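You operate a simulated robot arm through the tools that you are given. There is no shell and no other tool.

You are at the controls of a simulated robot arm. One attempt, no reset.

TASK
Press the steamed green tea to the size on the press card.
Fine: a plunger on it, peg plate pushed in; hold till the gauge is in the green, then wind the press back up.

The check looks at the end state, three seconds after you hand in, the way a careful person would. Anything else that was tipped, shoved, dropped, spilled or broken makes it a failure.

THE ROBOT
A 6-joint arm with a two-finger gripper, fixed in place. Base frame: the origin is on the floor under the middle of its stand, x ahead of it, y to its left, z up. Readings come in mm, degrees, newtons and seconds.
It reaches about 1572 mm from its shoulder. Its first joint turns from -166.0 to 166.0 degrees. Payload 2.45 kg.
The tool frame sits at the grasp point between the pads (the TCP): z along the fingers, y along the line on which they close. The tips reach 20 mm beyond it. The gripper opens to 140 mm; its body begins 168 mm behind the TCP.
Orientation is that of the tool frame in the base frame, as a unit quaternion [x, y, z, w]. With the fingers straight down and closing along the base's y, the tool's x points along the base's -x, its y along +y and its z along -z.

THE INTERFACE
- The arm moves only by the tool arm_command. Its argument "plan" is a list of rows, each an object of numbers (a shift or turn left out is 0, a gripper value left out holds the last): "ax", "ay", "az": the turn, a rotation vector about the base's x, y, z in rad; "dx", "dy", "dz": the shift along the base's x, y, z in m; "jaw": the gripper command, from -1 (shut) to 1 (fully open), values between in proportion. In form: [{"ax": .., "ay": .., "az": .., "dx": .., "dy": .., "dz": .., "jaw": ..}, ...]. A call has 1 to 20 rows; each row shifts and turns the commanded pose from where the row before left it. Rows are played at 5 a second. More than 50 mm and 8.6 degrees between two rows, or a gripper value outside its range, and nothing of the call is played. A pose out of reach is approached as far as the arm can. The call stops where the force on the tool passes 90 N (or 10 N more than at its start, if that is more) or the arm is blocked; 0.2 s more then pass. Each finger travels about 45 mm/s and halts on what it meets, pressing with about 35 N; the grip force reading is that of the motor and also rises with nothing between the fingers. The clock runs only during rows and for 0.2 s after the last one: add rows that do not move to give the fingers time. It gives the time, the measured TCP pose, the force on the tool (base axes), the opening and the grip force at its end, in the units of the frame above (readings bear some noise), with the torque about the TCP (base axes, N m) and any sound that the robot's microphone picked up.
- Cameras (640 x 400 px; columns grow to the right, rows downward): "scene" is fixed at [399, 498, 1634.2]; the picture's right is [-0.96, 0.27, 0.00], its down [0.12, 0.41, -0.90] and it looks along [-0.25, -0.87, -0.43] (base axes); focal length 214 px, centre (320, 200). "wrist" rides on the gripper at [78, 11, -209] in the tool frame; the picture's right is [-0.14, 0.99, 0.00], its down [-0.92, -0.13, -0.37] and it looks along [-0.36, -0.05, 0.93] (tool axes); focal length 280 px, centre (320, 200). There is no depth. A picture from a camera that has moved, and an enlarged one, comes with that camera's place and axes in the base frame and with its lens.
- camera(camera): a new picture of that camera. No time passes.
- inspect(camera, box): a new picture of the part [left, top, right, bottom] of that camera's present view, enlarged. No time passes.
- sign_off(): hands the job in; it is judged then, once.

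Places have to be worked out from the pictures, the camera data and where the tool is seen. Open the gripper and draw the arm clear of the work before you hand the job in, unless the task says otherwise.

The tools are called after "Call:" as a command line: name --argument value ..., lists and objects as JSON in quotes. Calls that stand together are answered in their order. arm_command: Moves the arm, as the interface text tells. Its arguments: {"type":"object","properties":{"plan":{"type":"array","items":{"type":"object","properties":{"ax":{"type":"number"},"ay":{"type":"number"},"az":{"type":"number"},"dx":{"type":"number"},"dy":{"type":"number"},"dz":{"type":"number"},"jaw":{"type":"number"}}}}},"required":["plan"]} The other tools are called the same way: camera (camera) takes a picture; inspect (camera, box) takes an enlarged picture of a part of a camera's view; sign_off () hands the job in.

At the start:

```text
time: 0.0
ee_pos: [372.8, 425.6, 1472.3]
tcp_rot: [0.001, 1.0, 0.0, 0.001]
contact_force: [0.3, 0.9, 0.5]
torque: [0.01, -0.02, -0.03]
grip_width: 140.1
gripper_force: 0.1
```

scene: 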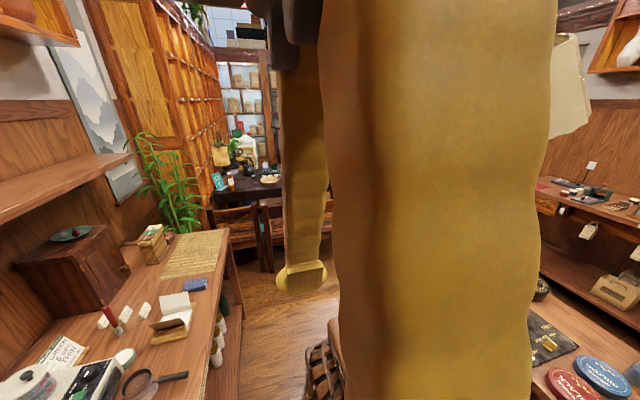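
wrist: 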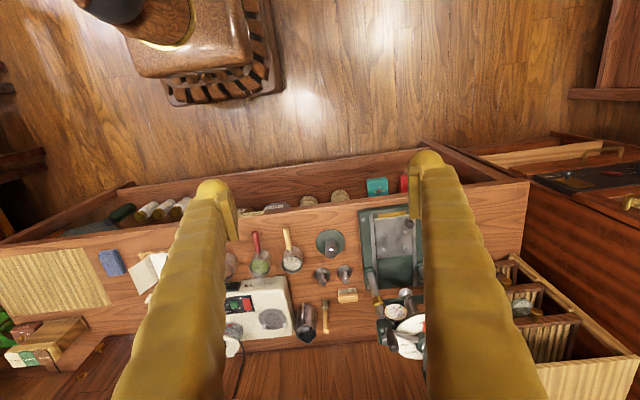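

I start by looking closely at the wrist view of the bench; the arm itself blocks most of the scene view.

Call:
inspect --camera "wrist" --box '[200, 180, 460, 360]'

Call:
inspect --camera "wrist" --box '[340, 190, 460, 370]'

Call:
inspect --camera "scene" --box '[0, 200, 260, 400]'

Call:
inspect --camera "scene" --box '[500, 150, 640, 400]'

```text
2.22 times, centred on (330, 270) of wrist
camera zoom: at [294.8, 436.0, 1681.5], right [0.14, 0.99, 0.0], down [0.92, -0.13, 0.37], along [0.37, -0.05, -0.93], focal length 623 px, centre (298, 44)
```

zoom: 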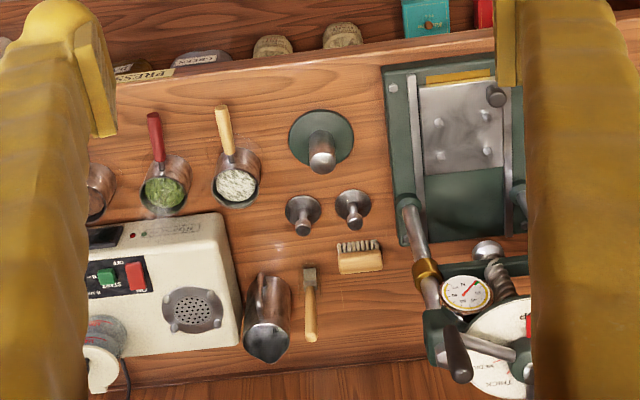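

```text
2.22 times, centred on (400, 280) of wrist
camera zoom: at [294.8, 436.0, 1681.5], right [0.14, 0.99, 0.0], down [0.92, -0.13, 0.37], along [0.37, -0.05, -0.93], focal length 623 px, centre (142, 22)
```

zoom: 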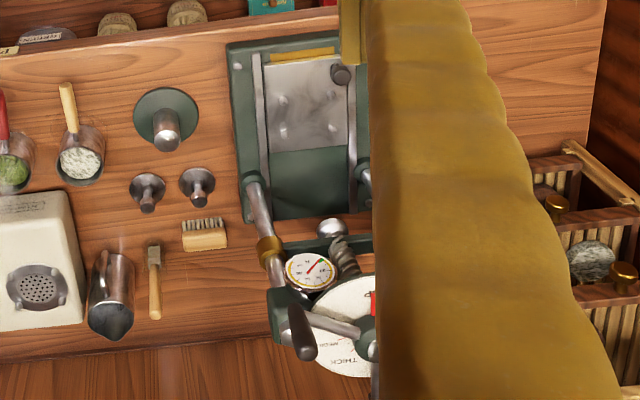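

```text
2.00 times, centred on (130, 300) of scene
camera zoom: at [399.0, 498.0, 1634.2], right [-0.96, 0.27, 0.0], down [0.12, 0.41, -0.9], along [-0.25, -0.87, -0.43], focal length 429 px, centre (700, 0)
```

zoom: 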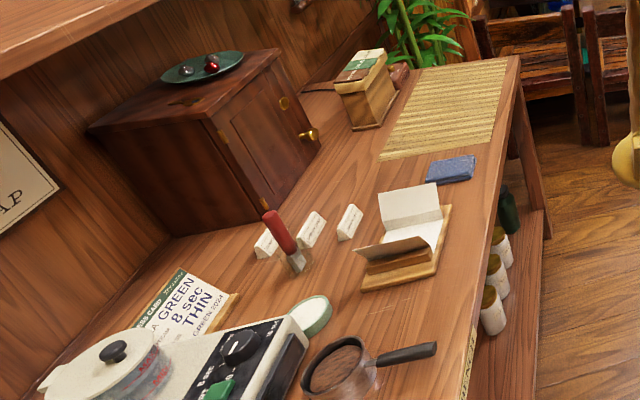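

```text
1.60 times, centred on (570, 275) of scene
camera zoom: at [399.0, 498.0, 1634.2], right [-0.96, 0.27, 0.0], down [0.12, 0.41, -0.9], along [-0.25, -0.87, -0.43], focal length 343 px, centre (-80, 80)
```

zoom: 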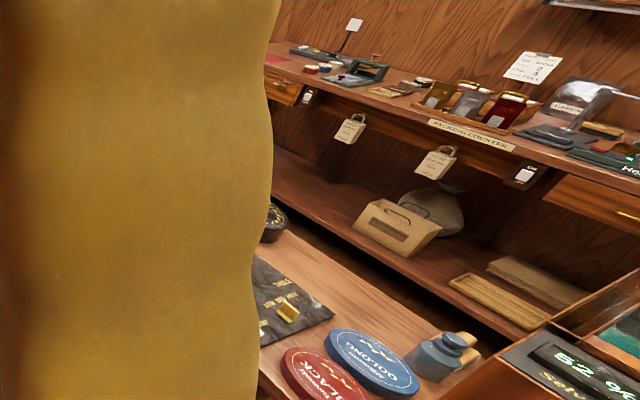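

The press card is at the left of the bench in the scene view ("GREEN 8 sec THIN"). I enlarge it and the press dial to read them exactly.

Call:
inspect --camera "scene" --box '[30, 320, 110, 370]'

Call:
inspect --camera "wrist" --box '[360, 270, 440, 370]'

Call:
inspect --camera "wrist" --box '[200, 220, 360, 310]'

Call:
inspect --camera "wrist" --box '[350, 190, 440, 290]'

```text
8.00 times, centred on (70, 345) of scene
camera zoom: at [399.0, 498.0, 1634.2], right [-0.96, 0.27, 0.0], down [0.12, 0.41, -0.9], along [-0.25, -0.87, -0.43], focal length 1716 px, centre (2320, -960)
```

zoom: 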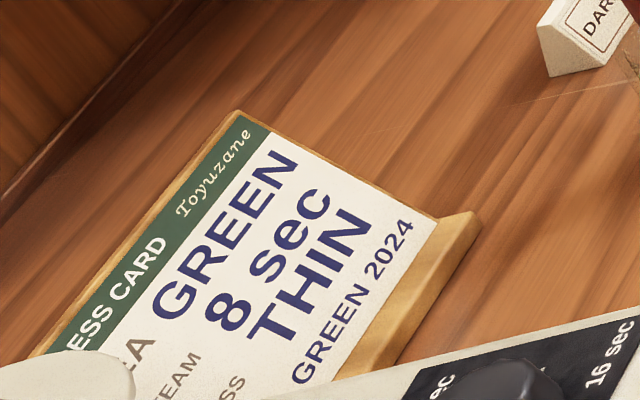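

```text
4.00 times, centred on (400, 320) of wrist
camera zoom: at [294.8, 436.0, 1681.5], right [0.14, 0.99, 0.0], down [0.92, -0.13, 0.37], along [0.37, -0.05, -0.93], focal length 1122 px, centre (0, -280)
```

zoom: 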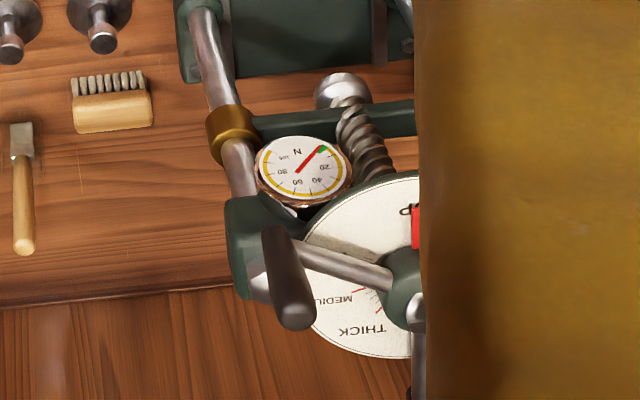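

```text
4.00 times, centred on (280, 265) of wrist
camera zoom: at [294.8, 436.0, 1681.5], right [0.14, 0.99, 0.0], down [0.92, -0.13, 0.37], along [0.37, -0.05, -0.93], focal length 1122 px, centre (480, -60)
```

zoom: 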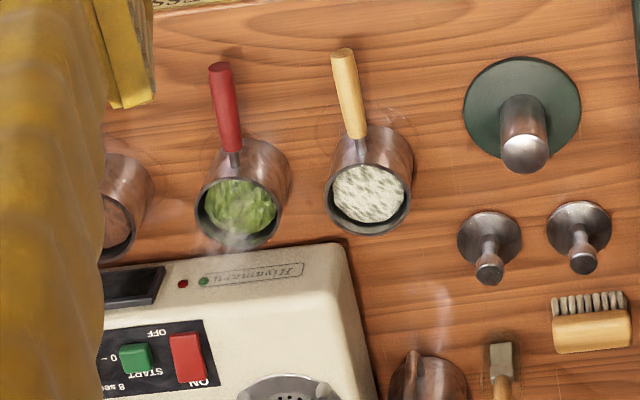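

```text
4.00 times, centred on (395, 240) of wrist
camera zoom: at [294.8, 436.0, 1681.5], right [0.14, 0.99, 0.0], down [0.92, -0.13, 0.37], along [0.37, -0.05, -0.93], focal length 1122 px, centre (20, 40)
```

zoom: 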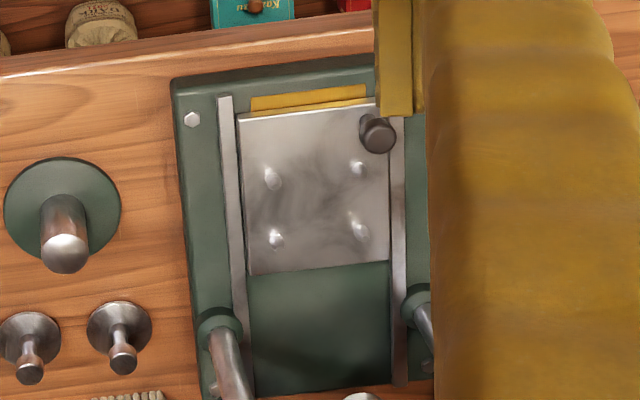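

The card says GREEN, 8 sec, THIN. The press sits at about x≈780, y≈630 by a rough estimate, so I shift the arm +y 200 mm at this height to view it between the fingers and get a second viewpoint for triangulation.

Call:
arm_command --plan '[{"dy": 0.04}, {"dy": 0.04}, {"dy": 0.04}, {"dy": 0.04}, {"dy": 0.04}, {}]'

Call:
camera --camera "wrist"

Call:
camera --camera "scene"

```text
time: 1.4
ee_pos: [375.6, 625.2, 1473.9]
tcp_rot: [0.0, 1.0, 0.0, 0.001]
contact_force: [-0.7, -0.1, -0.4]
torque: [0.01, 0.02, -0.01]
grip_width: 139.9
gripper_force: 0.2
```

```text
taken
camera wrist: at [295.5, 635.6, 1682.8], right [0.14, 0.99, 0.0], down [0.92, -0.13, 0.37], along [0.37, -0.05, -0.93], focal length 280 px, centre (320, 200)
```

wrist: 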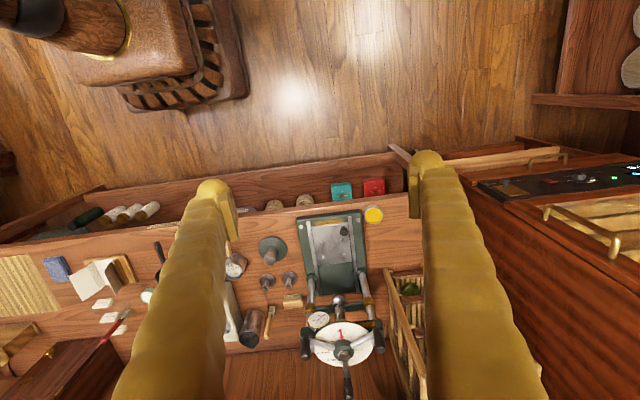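

```text
taken
```

scene: 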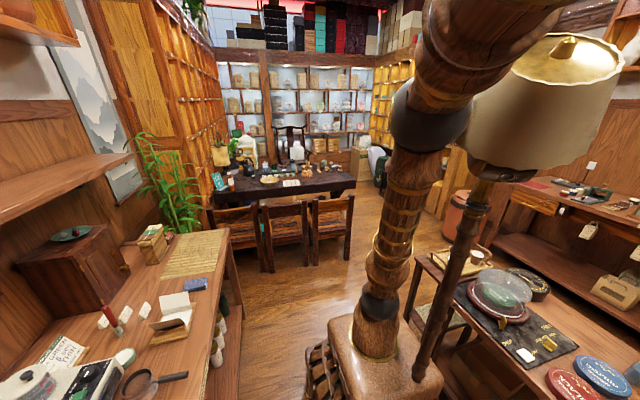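

Call:
inspect --camera "wrist" --box '[280, 200, 410, 300]'

Call:
inspect --camera "wrist" --box '[290, 290, 400, 400]'

Call:
inspect --camera "wrist" --box '[220, 220, 310, 350]'

```text
4.00 times, centred on (345, 250) of wrist
camera zoom: at [295.5, 635.6, 1682.8], right [0.14, 0.99, 0.0], down [0.92, -0.13, 0.37], along [0.37, -0.05, -0.93], focal length 1122 px, centre (220, 0)
```

zoom: 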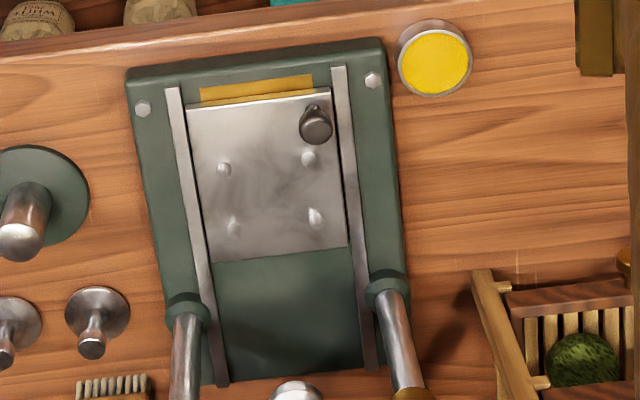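

```text
3.64 times, centred on (345, 345) of wrist
camera zoom: at [295.5, 635.6, 1682.8], right [0.14, 0.99, 0.0], down [0.92, -0.13, 0.37], along [0.37, -0.05, -0.93], focal length 1020 px, centre (229, -327)
```

zoom: 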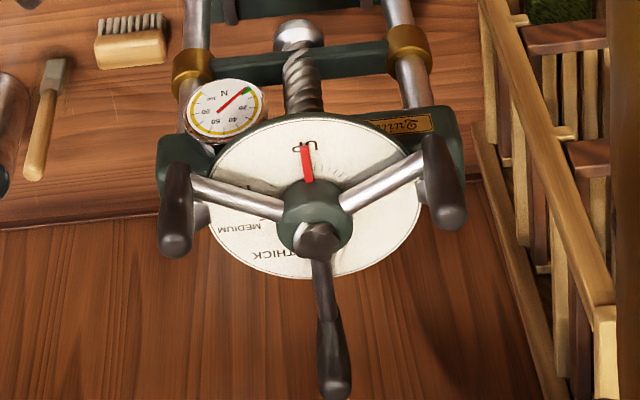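

```text
3.08 times, centred on (265, 285) of wrist
camera zoom: at [295.5, 635.6, 1682.8], right [0.14, 0.99, 0.0], down [0.92, -0.13, 0.37], along [0.37, -0.05, -0.93], focal length 863 px, centre (489, -62)
```

zoom: 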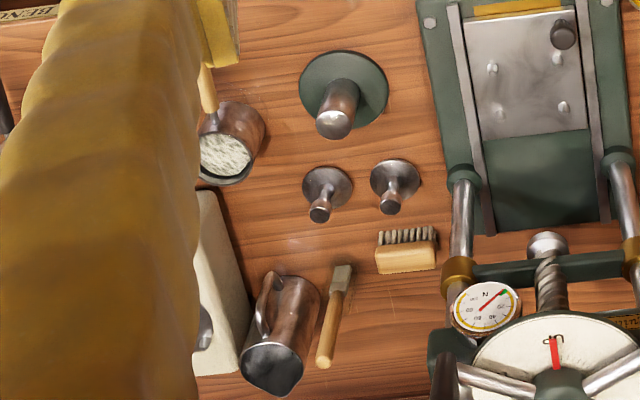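

Press geometry roughly: gauge ≈(854,555,1117), table top ≈ z 845, small plungers ≈(914,439), the red-handled green cup ≈(819,159). Now I go closer over the cups to see them properly.

Call:
arm_command --plan '[{"dy": -0.05}, {"dy": -0.05}, {"dy": -0.05}, {"dy": -0.05}, {"dy": -0.05}, {"dy": -0.05}, {"dy": -0.05}, {"dx": 0.03, "dz": -0.04}, {"dx": 0.03, "dz": -0.04}, {"dx": 0.03, "dz": -0.04}, {"dx": 0.03, "dz": -0.04}, {"dx": 0.03, "dz": -0.04}, {}]'

Call:
camera --camera "wrist"

Call:
camera --camera "scene"

```text
time: 4.2
ee_pos: [521.5, 275.2, 1271.6]
tcp_rot: [0.0, 1.0, 0.0, 0.001]
contact_force: [0.4, -0.5, -0.4]
torque: [0.01, 0.0, 0.03]
grip_width: 139.6
gripper_force: 0.1
```

```text
taken
camera wrist: at [442.4, 285.9, 1481.2], right [0.14, 0.99, 0.0], down [0.92, -0.13, 0.37], along [0.37, -0.05, -0.93], focal length 280 px, centre (320, 200)
```

wrist: 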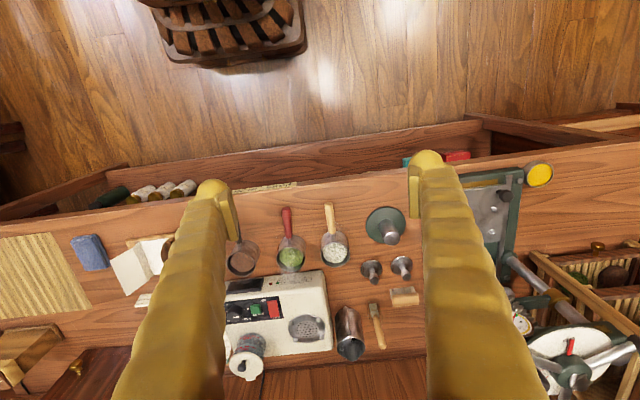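

```text
taken
```

scene: 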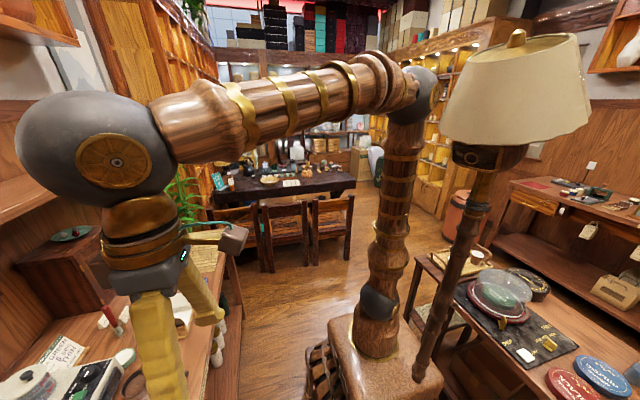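

Call:
inspect --camera "wrist" --box '[220, 190, 420, 310]'

Call:
inspect --camera "wrist" --box '[265, 195, 355, 285]'

Call:
inspect --camera "wrist" --box '[340, 200, 430, 310]'

Call:
inspect --camera "wrist" --box '[460, 290, 640, 400]'

```text
3.20 times, centred on (320, 250) of wrist
camera zoom: at [442.4, 285.9, 1481.2], right [0.14, 0.99, 0.0], down [0.92, -0.13, 0.37], along [0.37, -0.05, -0.93], focal length 897 px, centre (320, 40)
```

zoom: 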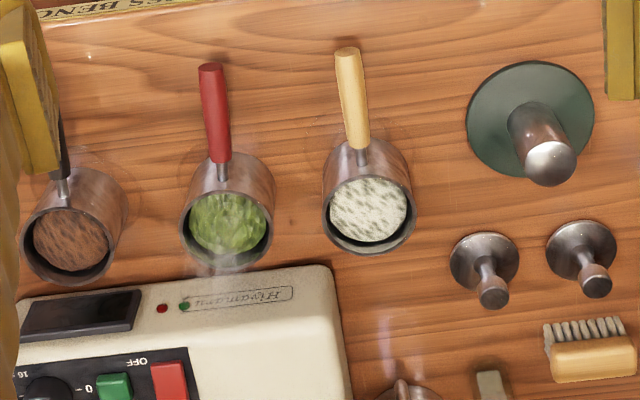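

```text
4.44 times, centred on (310, 240) of wrist
camera zoom: at [442.4, 285.9, 1481.2], right [0.14, 0.99, 0.0], down [0.92, -0.13, 0.37], along [0.37, -0.05, -0.93], focal length 1246 px, centre (364, 22)
```

zoom: 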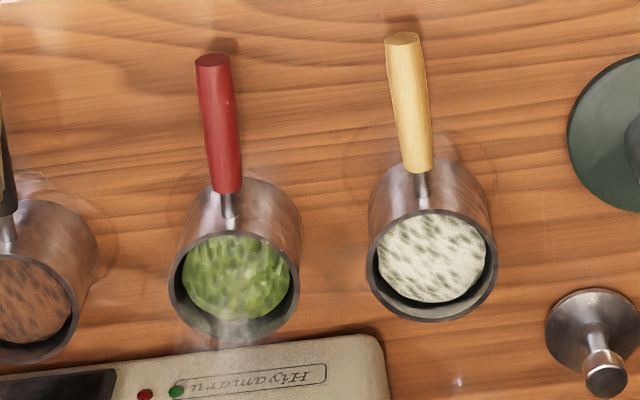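

```text
3.64 times, centred on (385, 255) of wrist
camera zoom: at [442.4, 285.9, 1481.2], right [0.14, 0.99, 0.0], down [0.92, -0.13, 0.37], along [0.37, -0.05, -0.93], focal length 1020 px, centre (84, 0)
```

zoom: 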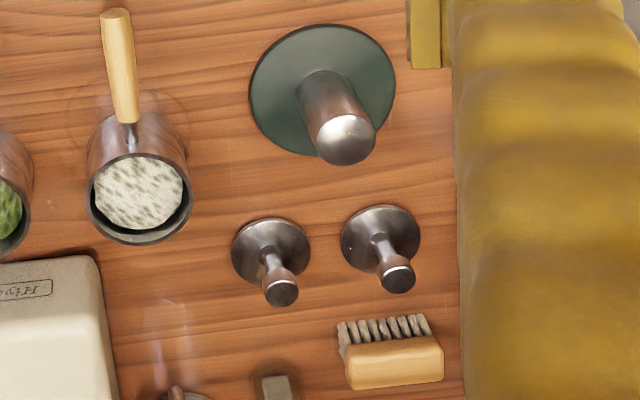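

```text
3.56 times, centred on (550, 345) of wrist
camera zoom: at [442.4, 285.9, 1481.2], right [0.14, 0.99, 0.0], down [0.92, -0.13, 0.37], along [0.37, -0.05, -0.93], focal length 997 px, centre (-498, -316)
```

zoom: 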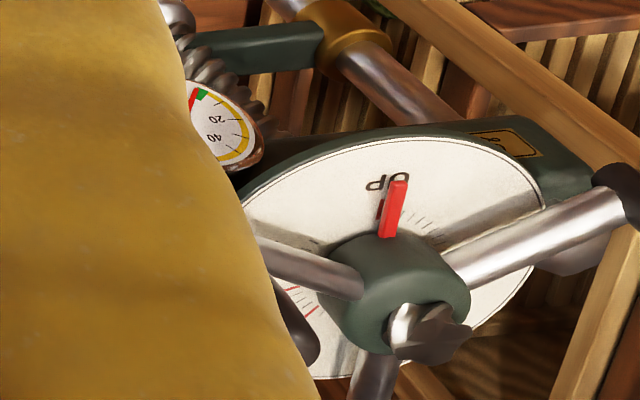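

The red-handled cup with green leaf and steam is the target (≈(808,164), rim z≈905). I descend to a closer vantage in front of it to measure its height, diameter and handle precisely.

Call:
arm_command --plan '[{"dx": 0.03, "dy": -0.02, "dz": -0.03}, {"dx": 0.03, "dy": -0.02, "dz": -0.03}, {"dx": 0.03, "dy": -0.02, "dz": -0.03}, {"dx": 0.03, "dy": -0.02, "dz": -0.03}, {"dx": 0.03, "dy": -0.02, "dz": -0.03}, {"dx": 0.03, "dy": -0.01, "dz": -0.03}, {}]'

Call:
camera --camera "wrist"

Call:
inspect --camera "wrist" --box '[220, 140, 420, 320]'

```text
time: 5.8
ee_pos: [704.0, 165.4, 1092.7]
tcp_rot: [0.001, 1.0, 0.0, 0.001]
contact_force: [0.3, 0.4, 0.3]
torque: [-0.01, 0.0, -0.01]
grip_width: 140.1
gripper_force: 0.0
```

```text
taken
camera wrist: at [625.6, 175.1, 1301.8], right [0.14, 0.99, 0.0], down [0.92, -0.13, 0.37], along [0.37, -0.05, -0.93], focal length 280 px, centre (320, 200)
```

wrist: 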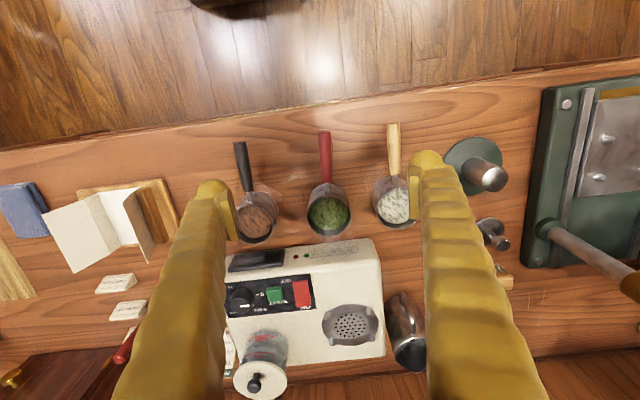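

```text
2.22 times, centred on (320, 230) of wrist
camera zoom: at [625.6, 175.1, 1301.8], right [0.14, 0.99, 0.0], down [0.92, -0.13, 0.37], along [0.37, -0.05, -0.93], focal length 623 px, centre (320, 133)
```

zoom: 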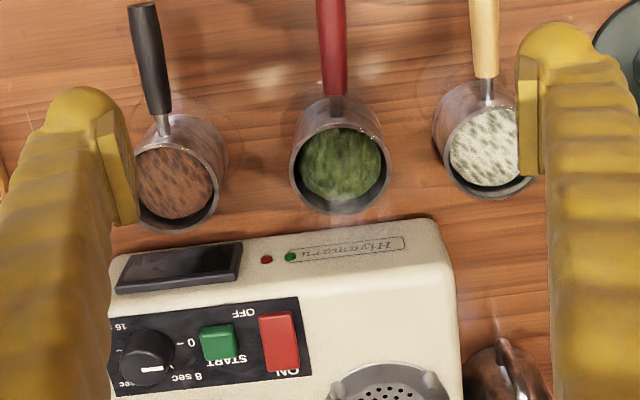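

Target cup rim centre now estimated ≈(802,164), z≈905–920, clear of the steamer by its front edge. I move the TCP directly above it at the same height to verify alignment (it should then appear near column 320, row ~150).

Call:
arm_command --plan '[{"dx": 0.033}, {"dx": 0.033}, {"dx": 0.033}, {}]'

Call:
camera --camera "wrist"

Call:
inspect --camera "wrist" --box '[240, 60, 400, 220]'

```text
time: 6.8
ee_pos: [801.2, 164.3, 1093.3]
tcp_rot: [0.001, 1.0, 0.0, 0.001]
contact_force: [0.5, 0.1, 0.0]
torque: [-0.04, -0.01, 0.02]
grip_width: 140.2
gripper_force: 0.0
```

```text
taken
camera wrist: at [722.9, 175.5, 1302.7], right [0.14, 0.99, 0.0], down [0.92, -0.13, 0.37], along [0.37, -0.05, -0.93], focal length 280 px, centre (320, 200)
```

wrist: 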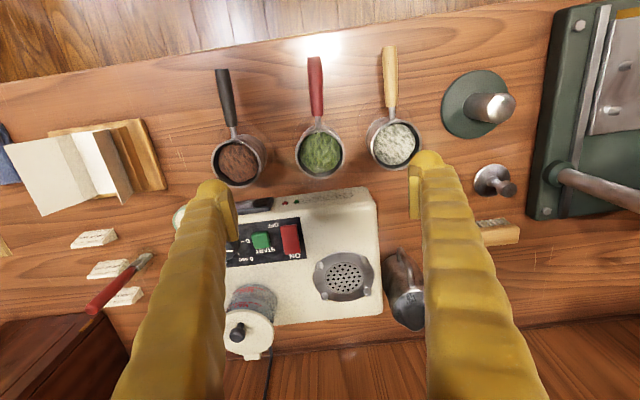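

```text
2.50 times, centred on (320, 140) of wrist
camera zoom: at [722.9, 175.5, 1302.7], right [0.14, 0.99, 0.0], down [0.92, -0.13, 0.37], along [0.37, -0.05, -0.93], focal length 701 px, centre (320, 350)
```

zoom: 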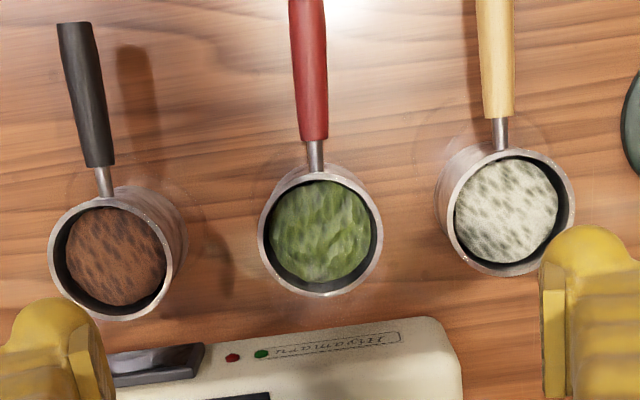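

Triangulating with the last two views: green cup centre (808,164), rim z≈904, Ø≈71 mm; neighbours at y≈43 and y≈269. Before picking anything, I retreat in x and move over to look at the press plate up close.

Call:
arm_command --plan '[{"dx": -0.045, "dz": 0.02}, {"dx": -0.045, "dz": 0.02}, {"dx": -0.045, "dz": 0.02}, {"dx": -0.045, "dy": 0.02}, {"dx": -0.02, "dy": 0.045}, {"dy": 0.049}, {"dy": 0.049}, {"dy": 0.049}, {"dy": 0.049}, {"dy": 0.049}, {"dy": 0.049}, {"dy": 0.049}, {"dy": 0.045}, {}]'

Call:
camera --camera "wrist"

```text
time: 9.8
ee_pos: [602.2, 619.8, 1150.7]
tcp_rot: [0.001, 1.0, 0.0, 0.001]
contact_force: [-0.6, 1.1, -0.1]
torque: [0.01, -0.01, 0.01]
grip_width: 139.8
gripper_force: 0.1
```

```text
taken
camera wrist: at [522.5, 630.0, 1360.2], right [0.14, 0.99, 0.0], down [0.92, -0.13, 0.37], along [0.37, -0.05, -0.93], focal length 280 px, centre (320, 200)
```

wrist: 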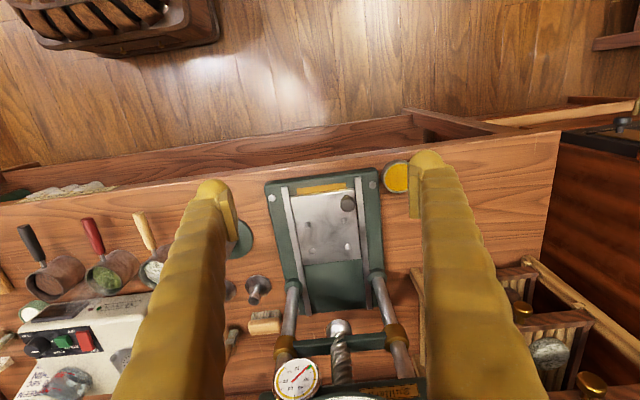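

Call:
inspect --camera "wrist" --box '[250, 160, 400, 320]'

Call:
inspect --camera "wrist" --box '[250, 300, 430, 400]'

Call:
inspect --camera "wrist" --box '[265, 350, 325, 400]'

```text
2.50 times, centred on (325, 240) of wrist
camera zoom: at [522.5, 630.0, 1360.2], right [0.14, 0.99, 0.0], down [0.92, -0.13, 0.37], along [0.37, -0.05, -0.93], focal length 701 px, centre (308, 100)
```

zoom: 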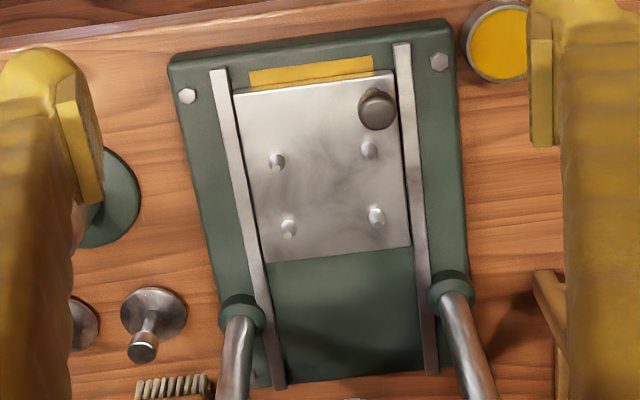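

```text
3.56 times, centred on (340, 350) of wrist
camera zoom: at [522.5, 630.0, 1360.2], right [0.14, 0.99, 0.0], down [0.92, -0.13, 0.37], along [0.37, -0.05, -0.93], focal length 997 px, centre (249, -333)
```

zoom: 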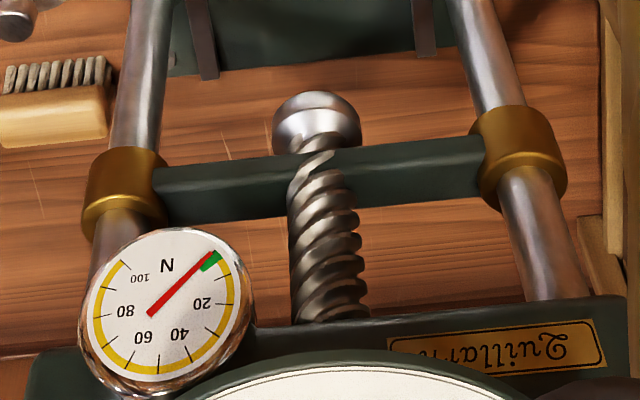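

```text
8.00 times, centred on (295, 375) of wrist
camera zoom: at [522.5, 630.0, 1360.2], right [0.14, 0.99, 0.0], down [0.92, -0.13, 0.37], along [0.37, -0.05, -0.93], focal length 2243 px, centre (520, -1200)
```

zoom: 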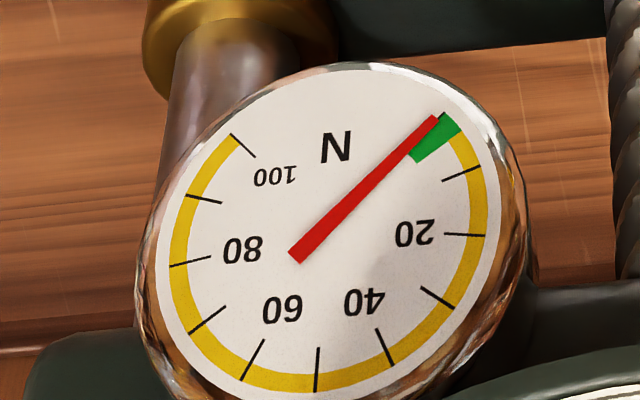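

Pegs are at x≈755/814, y≈573/644 (centre ≈(784,609)), knob ≈(718,652), ram foot ≈(882,610,1017), so plate travel ≈98 mm; gauge green band is 0–7 N, so the force must decay into it while holding. Now I rise and look down on the wheel and dial.

Call:
arm_command --plan '[{"dz": 0.05}, {"dz": 0.05}, {"dz": 0.05}, {"dz": 0.05}, {"dz": 0.05}, {"dx": 0.05}, {"dx": 0.05}, {"dx": 0.05}, {"dx": 0.05}, {}]'

Call:
camera --camera "wrist"

Call:
inspect --camera "wrist" --box '[230, 130, 410, 270]'

```text
time: 12.0
ee_pos: [783.7, 611.1, 1387.8]
tcp_rot: [0.001, 1.0, 0.001, 0.002]
contact_force: [0.0, -0.2, -0.4]
torque: [-0.06, -0.01, -0.01]
grip_width: 140.1
gripper_force: 0.0
out of reach, approached as far as the arm can: row 9
```

```text
taken
camera wrist: at [704.4, 620.3, 1597.9], right [0.14, 0.99, 0.0], down [0.92, -0.13, 0.37], along [0.37, -0.05, -0.93], focal length 280 px, centre (320, 200)
```

wrist: 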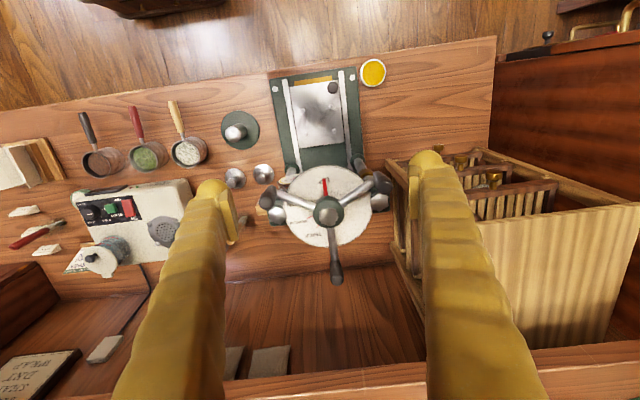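

```text
2.86 times, centred on (320, 200) of wrist
camera zoom: at [704.4, 620.3, 1597.9], right [0.14, 0.99, 0.0], down [0.92, -0.13, 0.37], along [0.37, -0.05, -0.93], focal length 801 px, centre (320, 200)
```

zoom: 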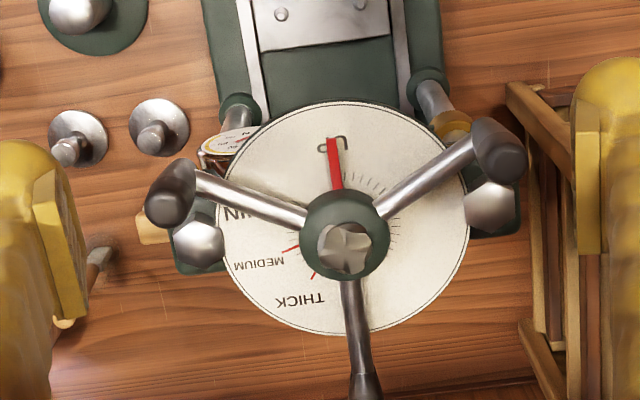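

The dial reads UP at the robot side, then clockwise THICK (~210°), MEDIUM (~244°), THIN (~277°); wheel axis ≈(882,608), grips at R≈93 mm with tops z≈1236. Now I go to the green cup, with the fingers turned 25° about z and opened to ~86 mm so they fit between neighbours and steamer.

Call:
arm_command --plan '[{"dx": -0.03, "dy": -0.0395}, {"dx": -0.03, "dy": -0.0395}, {"dy": -0.049}, {"dy": -0.049}, {"dy": -0.049}, {"dy": -0.049}, {"dy": -0.049, "az": 0.109}, {"dy": -0.049, "az": 0.109}, {"dy": -0.049, "az": 0.109}, {"dy": -0.025, "az": 0.109, "jaw": 0.23}, {"dz": -0.049}, {"dz": -0.049}, {"dz": -0.049}, {"dz": -0.049}, {"dz": -0.049}, {"dz": -0.049}, {"dx": 0.04}, {"dx": 0.041}, {}]'

Call:
camera --camera "wrist"

```text
time: 16.0
ee_pos: [805.2, 162.2, 1097.0]
tcp_rot: [-0.216, 0.976, 0.0, 0.001]
contact_force: [0.1, -0.2, 0.1]
torque: [0.0, -0.01, 0.03]
grip_width: 86.0
gripper_force: 0.2
```

```text
taken
camera wrist: at [728.6, 139.0, 1307.7], right [-0.29, 0.96, 0.0], down [0.89, 0.27, 0.37], along [0.35, 0.11, -0.93], focal length 280 px, centre (320, 200)
```

wrist: 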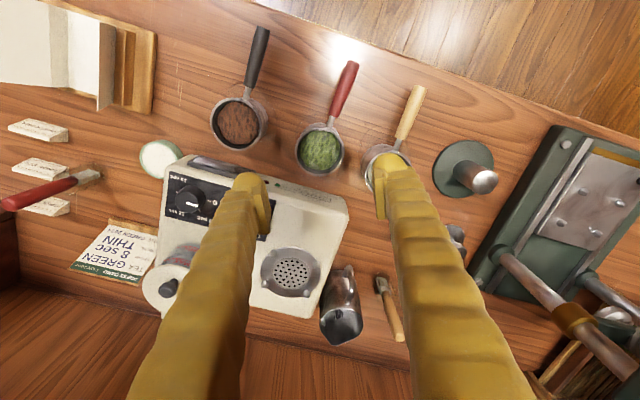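

Cup centre appears at (320,149), exactly where a target under the TCP should be. I descend to z≈960 (tips ~35 mm above the rim) and check finger clearances.

Call:
arm_command --plan '[{"dx": 0.0015, "dy": 0.001, "dz": -0.045}, {"dz": -0.045}, {"dz": -0.045}, {}]'

Call:
camera --camera "wrist"

Call:
inspect --camera "wrist" --box '[230, 100, 410, 240]'

```text
time: 17.0
ee_pos: [807.2, 163.9, 963.7]
tcp_rot: [-0.216, 0.976, 0.0, 0.001]
contact_force: [0.2, 0.2, 0.5]
torque: [0.01, -0.02, 0.0]
grip_width: 86.4
gripper_force: 0.1
```

```text
taken
camera wrist: at [731.0, 141.7, 1173.3], right [-0.29, 0.96, 0.0], down [0.89, 0.27, 0.37], along [0.35, 0.11, -0.93], focal length 280 px, centre (320, 200)
```

wrist: 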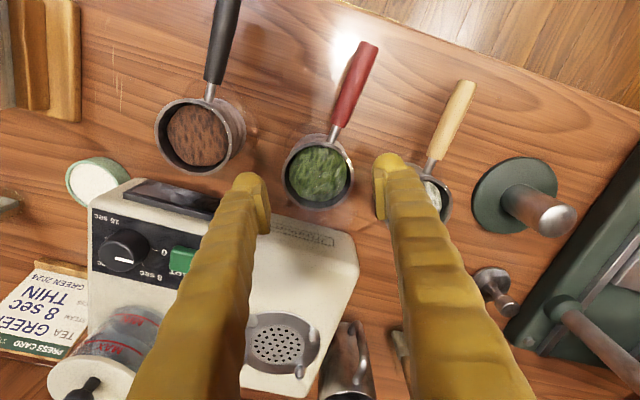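

```text
2.86 times, centred on (320, 170) of wrist
camera zoom: at [731.0, 141.7, 1173.3], right [-0.29, 0.96, 0.0], down [0.89, 0.27, 0.37], along [0.35, 0.11, -0.93], focal length 801 px, centre (320, 286)
```

zoom: 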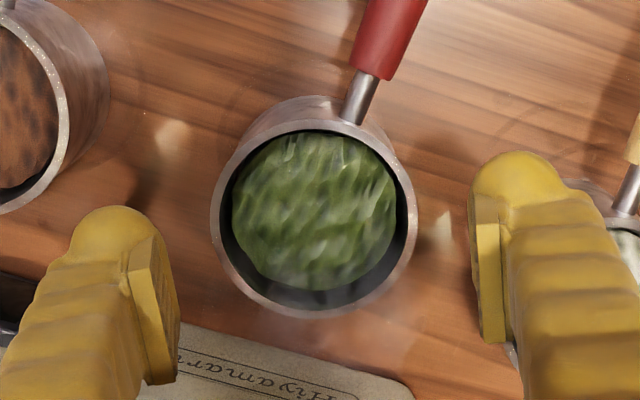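

Alignment is within ~2 mm; I nudge −1.5 mm in y, narrow to ~82 mm, and descend straight to z≈882 around the cup body.

Call:
arm_command --plan '[{"dy": -0.0015, "jaw": 0.17}, {"dz": -0.02}, {"dz": -0.02}, {"dz": -0.02}, {"dz": -0.02}, {}]'

Call:
camera --camera "wrist"

```text
time: 18.4
ee_pos: [807.5, 166.0, 884.3]
tcp_rot: [-0.216, 0.976, 0.0, 0.001]
contact_force: [0.2, -0.1, -0.5]
torque: [0.04, 0.02, 0.02]
grip_width: 82.8
gripper_force: 1.1
```

```text
taken
camera wrist: at [730.8, 141.6, 1092.8], right [-0.29, 0.96, 0.0], down [0.89, 0.27, 0.37], along [0.35, 0.11, -0.93], focal length 280 px, centre (320, 200)
```

wrist: 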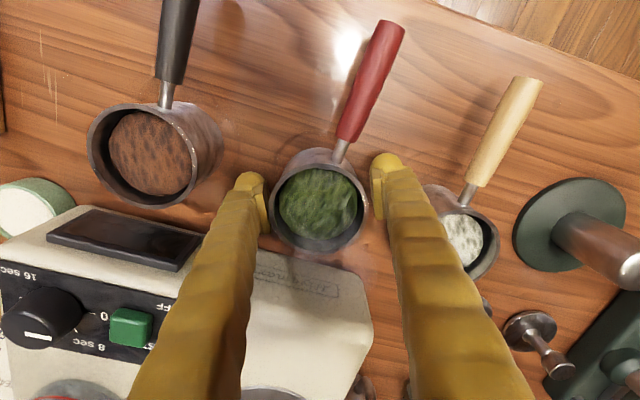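

Fingers are either side of the cup with clear space. I close on it now.

Call:
arm_command --plan '[{"jaw": -1}, {}, {}, {}]'

Call:
inspect --camera "wrist" --box '[230, 130, 410, 270]'

```text
time: 19.4
ee_pos: [807.4, 164.3, 884.2]
tcp_rot: [-0.215, 0.977, 0.001, 0.001]
contact_force: [0.7, 0.2, 0.0]
torque: [0.04, 0.02, -0.06]
grip_width: 78.1
gripper_force: 35.1
```

```text
2.86 times, centred on (320, 200) of wrist
camera zoom: at [730.7, 141.6, 1092.9], right [-0.29, 0.96, 0.0], down [0.89, 0.27, 0.37], along [0.35, 0.11, -0.93], focal length 801 px, centre (320, 200)
```

zoom: 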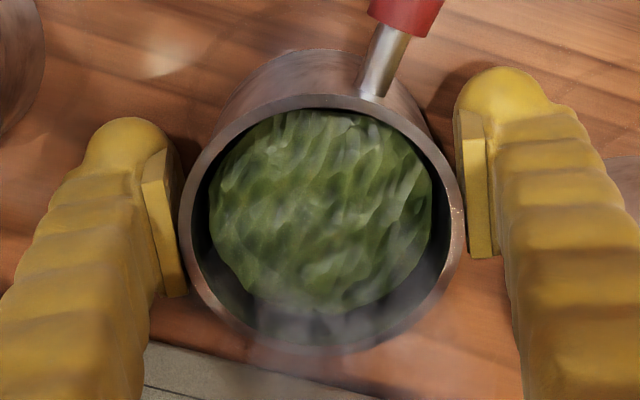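

Grip stopped at 78 mm with 35 N, so it has hold of the body. I lift 30 mm and check that the cup comes up cleanly.

Call:
arm_command --plan '[{"dz": 0.01}, {"dz": 0.01}, {"dz": 0.015}, {}]'

Call:
camera --camera "wrist"

```text
time: 20.4
ee_pos: [808.2, 162.3, 919.1]
tcp_rot: [-0.215, 0.977, 0.0, 0.002]
contact_force: [0.2, 0.0, -3.8]
torque: [-0.03, 0.0, -0.01]
grip_width: 78.0
gripper_force: 35.1
```

```text
taken
camera wrist: at [732.4, 140.2, 1128.2], right [-0.29, 0.96, 0.0], down [0.89, 0.27, 0.37], along [0.35, 0.11, -0.93], focal length 280 px, centre (320, 200)
```

wrist: 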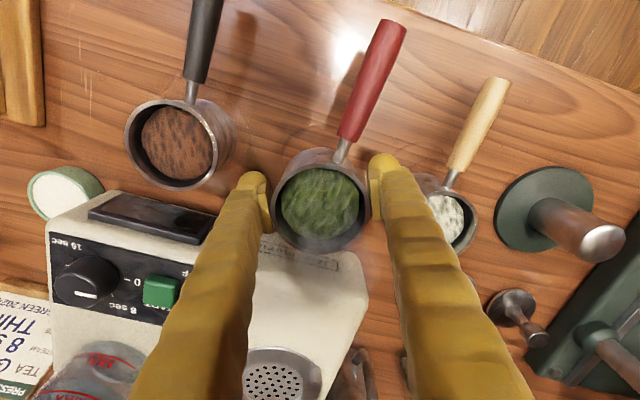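

The cup is held (3.8 N load) and undisturbed. Before carrying it to the press I look at the gripper body size in the scene camera, since the press head/gauge overhangs near the plate.

Call:
camera --camera "scene"

Call:
inspect --camera "scene" --box '[0, 200, 200, 400]'

```text
taken
```

scene: 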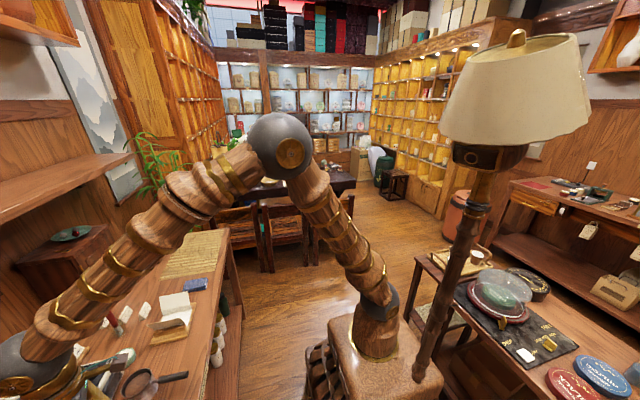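

```text
2.00 times, centred on (100, 300) of scene
camera zoom: at [399.0, 498.0, 1634.2], right [-0.96, 0.27, 0.0], down [0.12, 0.41, -0.9], along [-0.25, -0.87, -0.43], focal length 429 px, centre (760, 0)
```

zoom: 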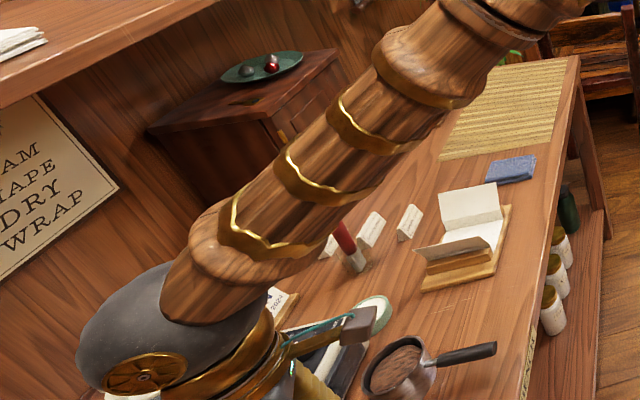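

The gripper body would foul the gauge/dial if I placed the cup with a vertical tool, so I will put the cup back, first insert the plunger here (open access), and later regrasp the cup with the gripper tilted. I lower the same 35 mm and open just enough.

Call:
arm_command --plan '[{"dz": -0.015}, {"dz": -0.01}, {"dz": -0.01}, {}, {"jaw": 0.18}, {}]'

Call:
inspect --camera "wrist" --box '[200, 100, 440, 270]'

```text
time: 21.8
ee_pos: [807.2, 164.4, 883.6]
tcp_rot: [-0.215, 0.977, 0.001, 0.001]
contact_force: [0.4, 0.0, -0.1]
torque: [-0.01, 0.0, 0.02]
grip_width: 82.3
gripper_force: 0.0
```

```text
2.35 times, centred on (320, 185) of wrist
camera zoom: at [731.1, 140.4, 1093.1], right [-0.29, 0.96, 0.0], down [0.89, 0.27, 0.37], along [0.35, 0.11, -0.93], focal length 660 px, centre (320, 235)
```

zoom: 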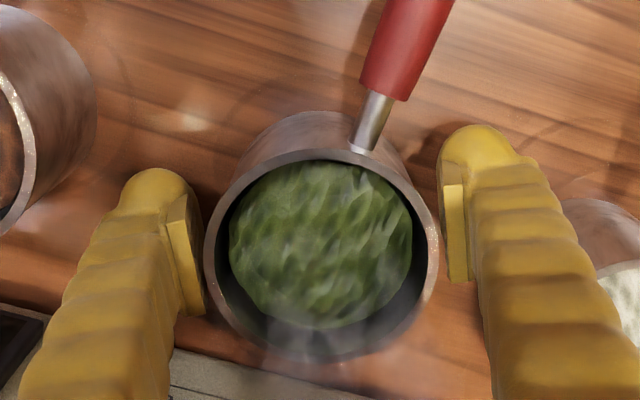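

Cup is back down and released cleanly. I rise, rotate back to 0°, and go over the right-hand small plunger at ≈(897,440).

Call:
arm_command --plan '[{"dz": 0.03}, {"dz": 0.045}, {"dz": 0.045}, {"dz": 0.045}, {"dy": 0.046, "az": -0.109}, {"dy": 0.046, "az": -0.109}, {"dy": 0.046, "az": -0.109}, {"dy": 0.046, "az": -0.109}, {"dy": 0.046, "dx": 0.03}, {"dy": 0.046, "dx": 0.03}, {"dx": 0.03}, {}]'

Call:
camera --camera "wrist"

Call:
inspect --camera "wrist" --box '[220, 60, 420, 240]'

```text
refused: row 9 steps farther than a row can; nothing moved
```

```text
taken
camera wrist: at [731.1, 140.4, 1093.1], right [-0.29, 0.96, 0.0], down [0.89, 0.27, 0.37], along [0.35, 0.11, -0.93], focal length 280 px, centre (320, 200)
```

wrist: 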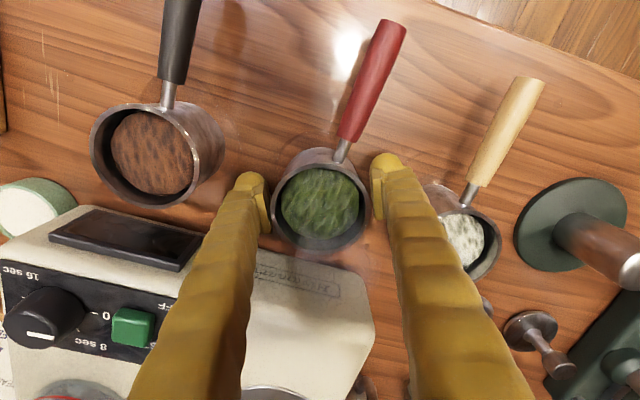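

```text
2.22 times, centred on (320, 150) of wrist
camera zoom: at [731.1, 140.4, 1093.1], right [-0.29, 0.96, 0.0], down [0.89, 0.27, 0.37], along [0.35, 0.11, -0.93], focal length 623 px, centre (320, 311)
```

zoom: 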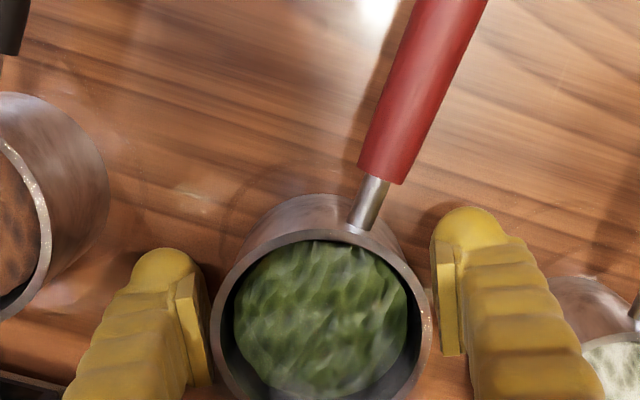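

The call was refused because one row's combined step exceeded 50 mm. I resend with smaller steps.

Call:
arm_command --plan '[{"dz": 0.03}, {"dz": 0.045}, {"dz": 0.045}, {"dz": 0.045}, {"dy": 0.046, "az": -0.109}, {"dy": 0.046, "az": -0.109}, {"dy": 0.046, "az": -0.109}, {"dy": 0.046, "az": -0.109}, {"dy": 0.04, "dx": 0.025}, {"dy": 0.04, "dx": 0.025}, {"dy": 0.012, "dx": 0.04}, {}]'

Call:
camera --camera "wrist"

Call:
inspect --camera "wrist" --box '[220, 60, 420, 240]'

```text
time: 24.4
ee_pos: [896.9, 440.3, 1044.5]
tcp_rot: [0.001, 1.0, 0.001, 0.001]
contact_force: [-0.3, -0.2, 1.0]
torque: [0.03, -0.01, 0.0]
grip_width: 82.4
gripper_force: 0.0
```

```text
taken
camera wrist: at [817.6, 450.6, 1255.0], right [0.14, 0.99, 0.0], down [0.92, -0.13, 0.37], along [0.37, -0.05, -0.93], focal length 280 px, centre (320, 200)
```

wrist: 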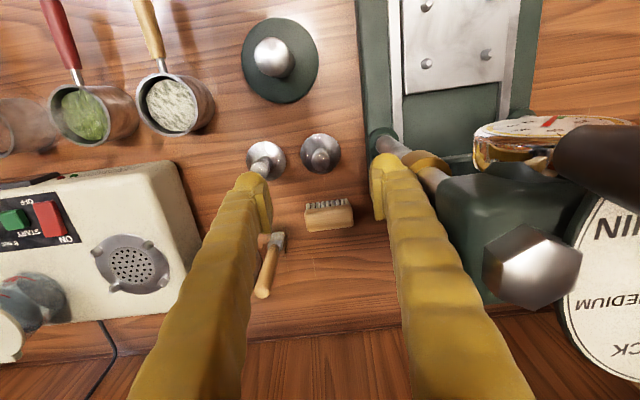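

```text
2.22 times, centred on (320, 150) of wrist
camera zoom: at [817.6, 450.6, 1255.0], right [0.14, 0.99, 0.0], down [0.92, -0.13, 0.37], along [0.37, -0.05, -0.93], focal length 623 px, centre (320, 311)
```

zoom: 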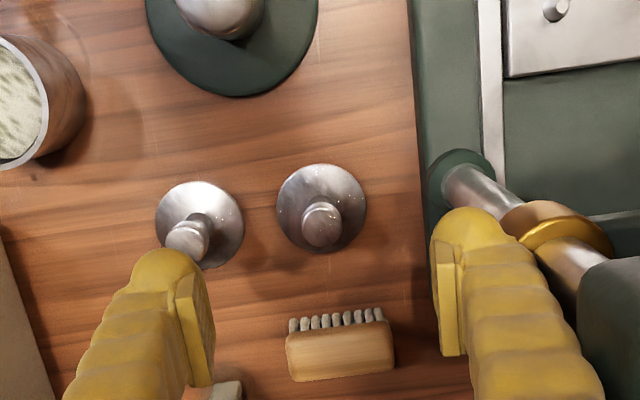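

Both small plungers look the same size (~58 mm); the left one (≈(903,360)) has much more room from the press head for the gripper body, so I use that. I shift over it and check alignment.

Call:
arm_command --plan '[{"dy": -0.04, "dx": 0.003}, {"dy": -0.0405, "dx": 0.0035, "jaw": -0.2}, {"dz": -0.03}, {}]'

Call:
camera --camera "wrist"

Call:
inspect --camera "wrist" --box '[250, 100, 390, 220]'

```text
time: 25.4
ee_pos: [902.4, 359.4, 1011.6]
tcp_rot: [0.001, 1.0, 0.001, 0.001]
contact_force: [0.5, 0.2, -0.4]
torque: [0.01, 0.01, 0.03]
grip_width: 55.9
gripper_force: 0.0
```

```text
taken
camera wrist: at [823.6, 369.5, 1220.7], right [0.14, 0.99, 0.0], down [0.92, -0.13, 0.37], along [0.37, -0.05, -0.93], focal length 280 px, centre (320, 200)
```

wrist: 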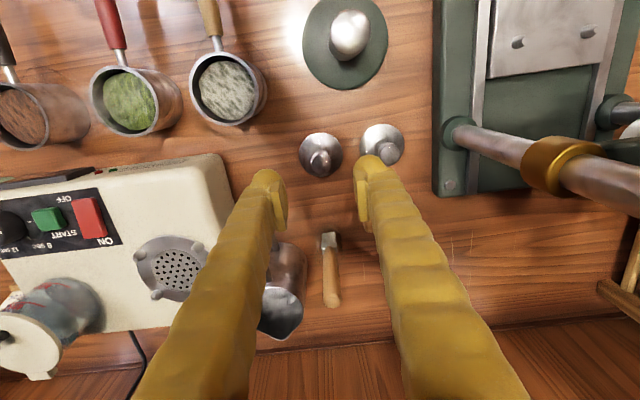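

```text
3.33 times, centred on (320, 160) of wrist
camera zoom: at [823.6, 369.5, 1220.7], right [0.14, 0.99, 0.0], down [0.92, -0.13, 0.37], along [0.37, -0.05, -0.93], focal length 935 px, centre (320, 333)
```

zoom: 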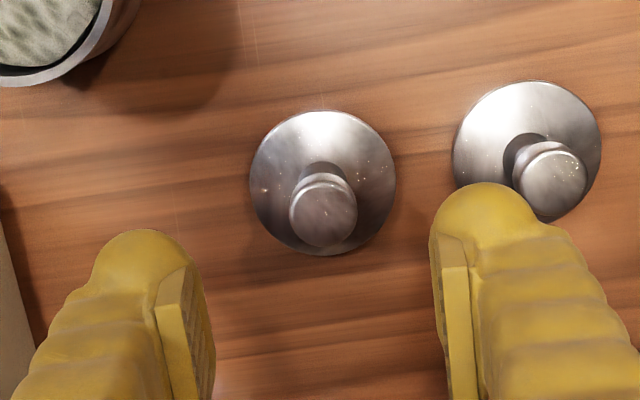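

Plunger is within ~1.5 mm of the tool axis. I descend to z≈897 around its top knob and close.

Call:
arm_command --plan '[{"dx": 0.001, "dy": 0.001, "dz": -0.03}, {"dz": -0.03}, {"dz": -0.03}, {"dz": -0.024}, {}, {"jaw": -1}, {}, {}, {}]'

Call:
inspect --camera "wrist" --box '[250, 120, 390, 260]'

```text
time: 27.4
ee_pos: [903.6, 361.0, 902.6]
tcp_rot: [0.0, 1.0, 0.0, 0.0]
contact_force: [0.0, 0.6, 0.1]
torque: [0.01, 0.02, 0.0]
grip_width: 22.5
gripper_force: 34.8
```

```text
2.86 times, centred on (320, 190) of wrist
camera zoom: at [825.2, 371.6, 1112.5], right [0.14, 0.99, 0.0], down [0.92, -0.13, 0.37], along [0.37, -0.05, -0.93], focal length 801 px, centre (320, 229)
```

zoom: 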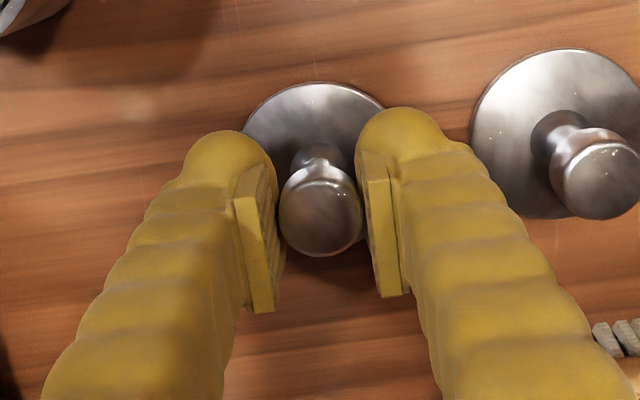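

Gripped the knob at 22.5 mm. I lift 40 mm and check it hangs straight.

Call:
arm_command --plan '[{"dz": 0.01}, {"dz": 0.015}, {"dz": 0.02}, {"dz": 0.03}, {"dz": 0.035}, {}]'

Call:
inspect --camera "wrist" --box '[250, 100, 390, 260]'

Call:
camera --camera "wrist"

```text
time: 28.8
ee_pos: [907.4, 356.3, 1016.5]
tcp_rot: [0.001, 1.0, 0.0, 0.001]
contact_force: [0.0, -0.4, -1.2]
torque: [-0.01, 0.02, 0.01]
grip_width: 22.3
gripper_force: 34.9
```

```text
2.50 times, centred on (320, 180) of wrist
camera zoom: at [827.4, 366.9, 1225.1], right [0.14, 0.99, 0.0], down [0.92, -0.13, 0.37], along [0.37, -0.05, -0.93], focal length 701 px, centre (320, 250)
```

zoom: 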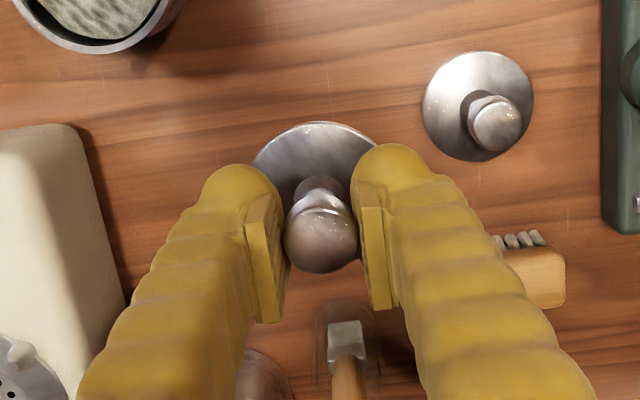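

```text
taken
camera wrist: at [827.4, 366.9, 1225.1], right [0.14, 0.99, 0.0], down [0.92, -0.13, 0.37], along [0.37, -0.05, -0.93], focal length 280 px, centre (320, 200)
```

wrist: 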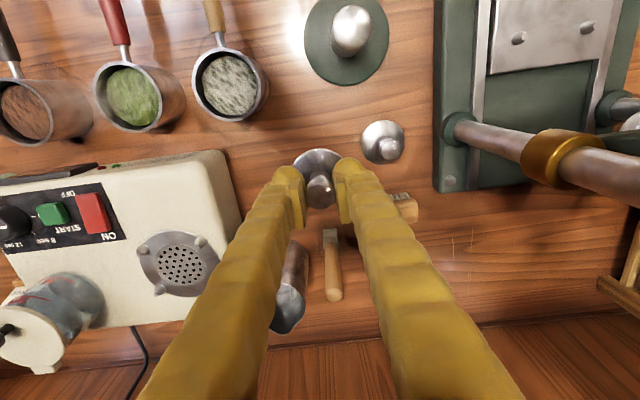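

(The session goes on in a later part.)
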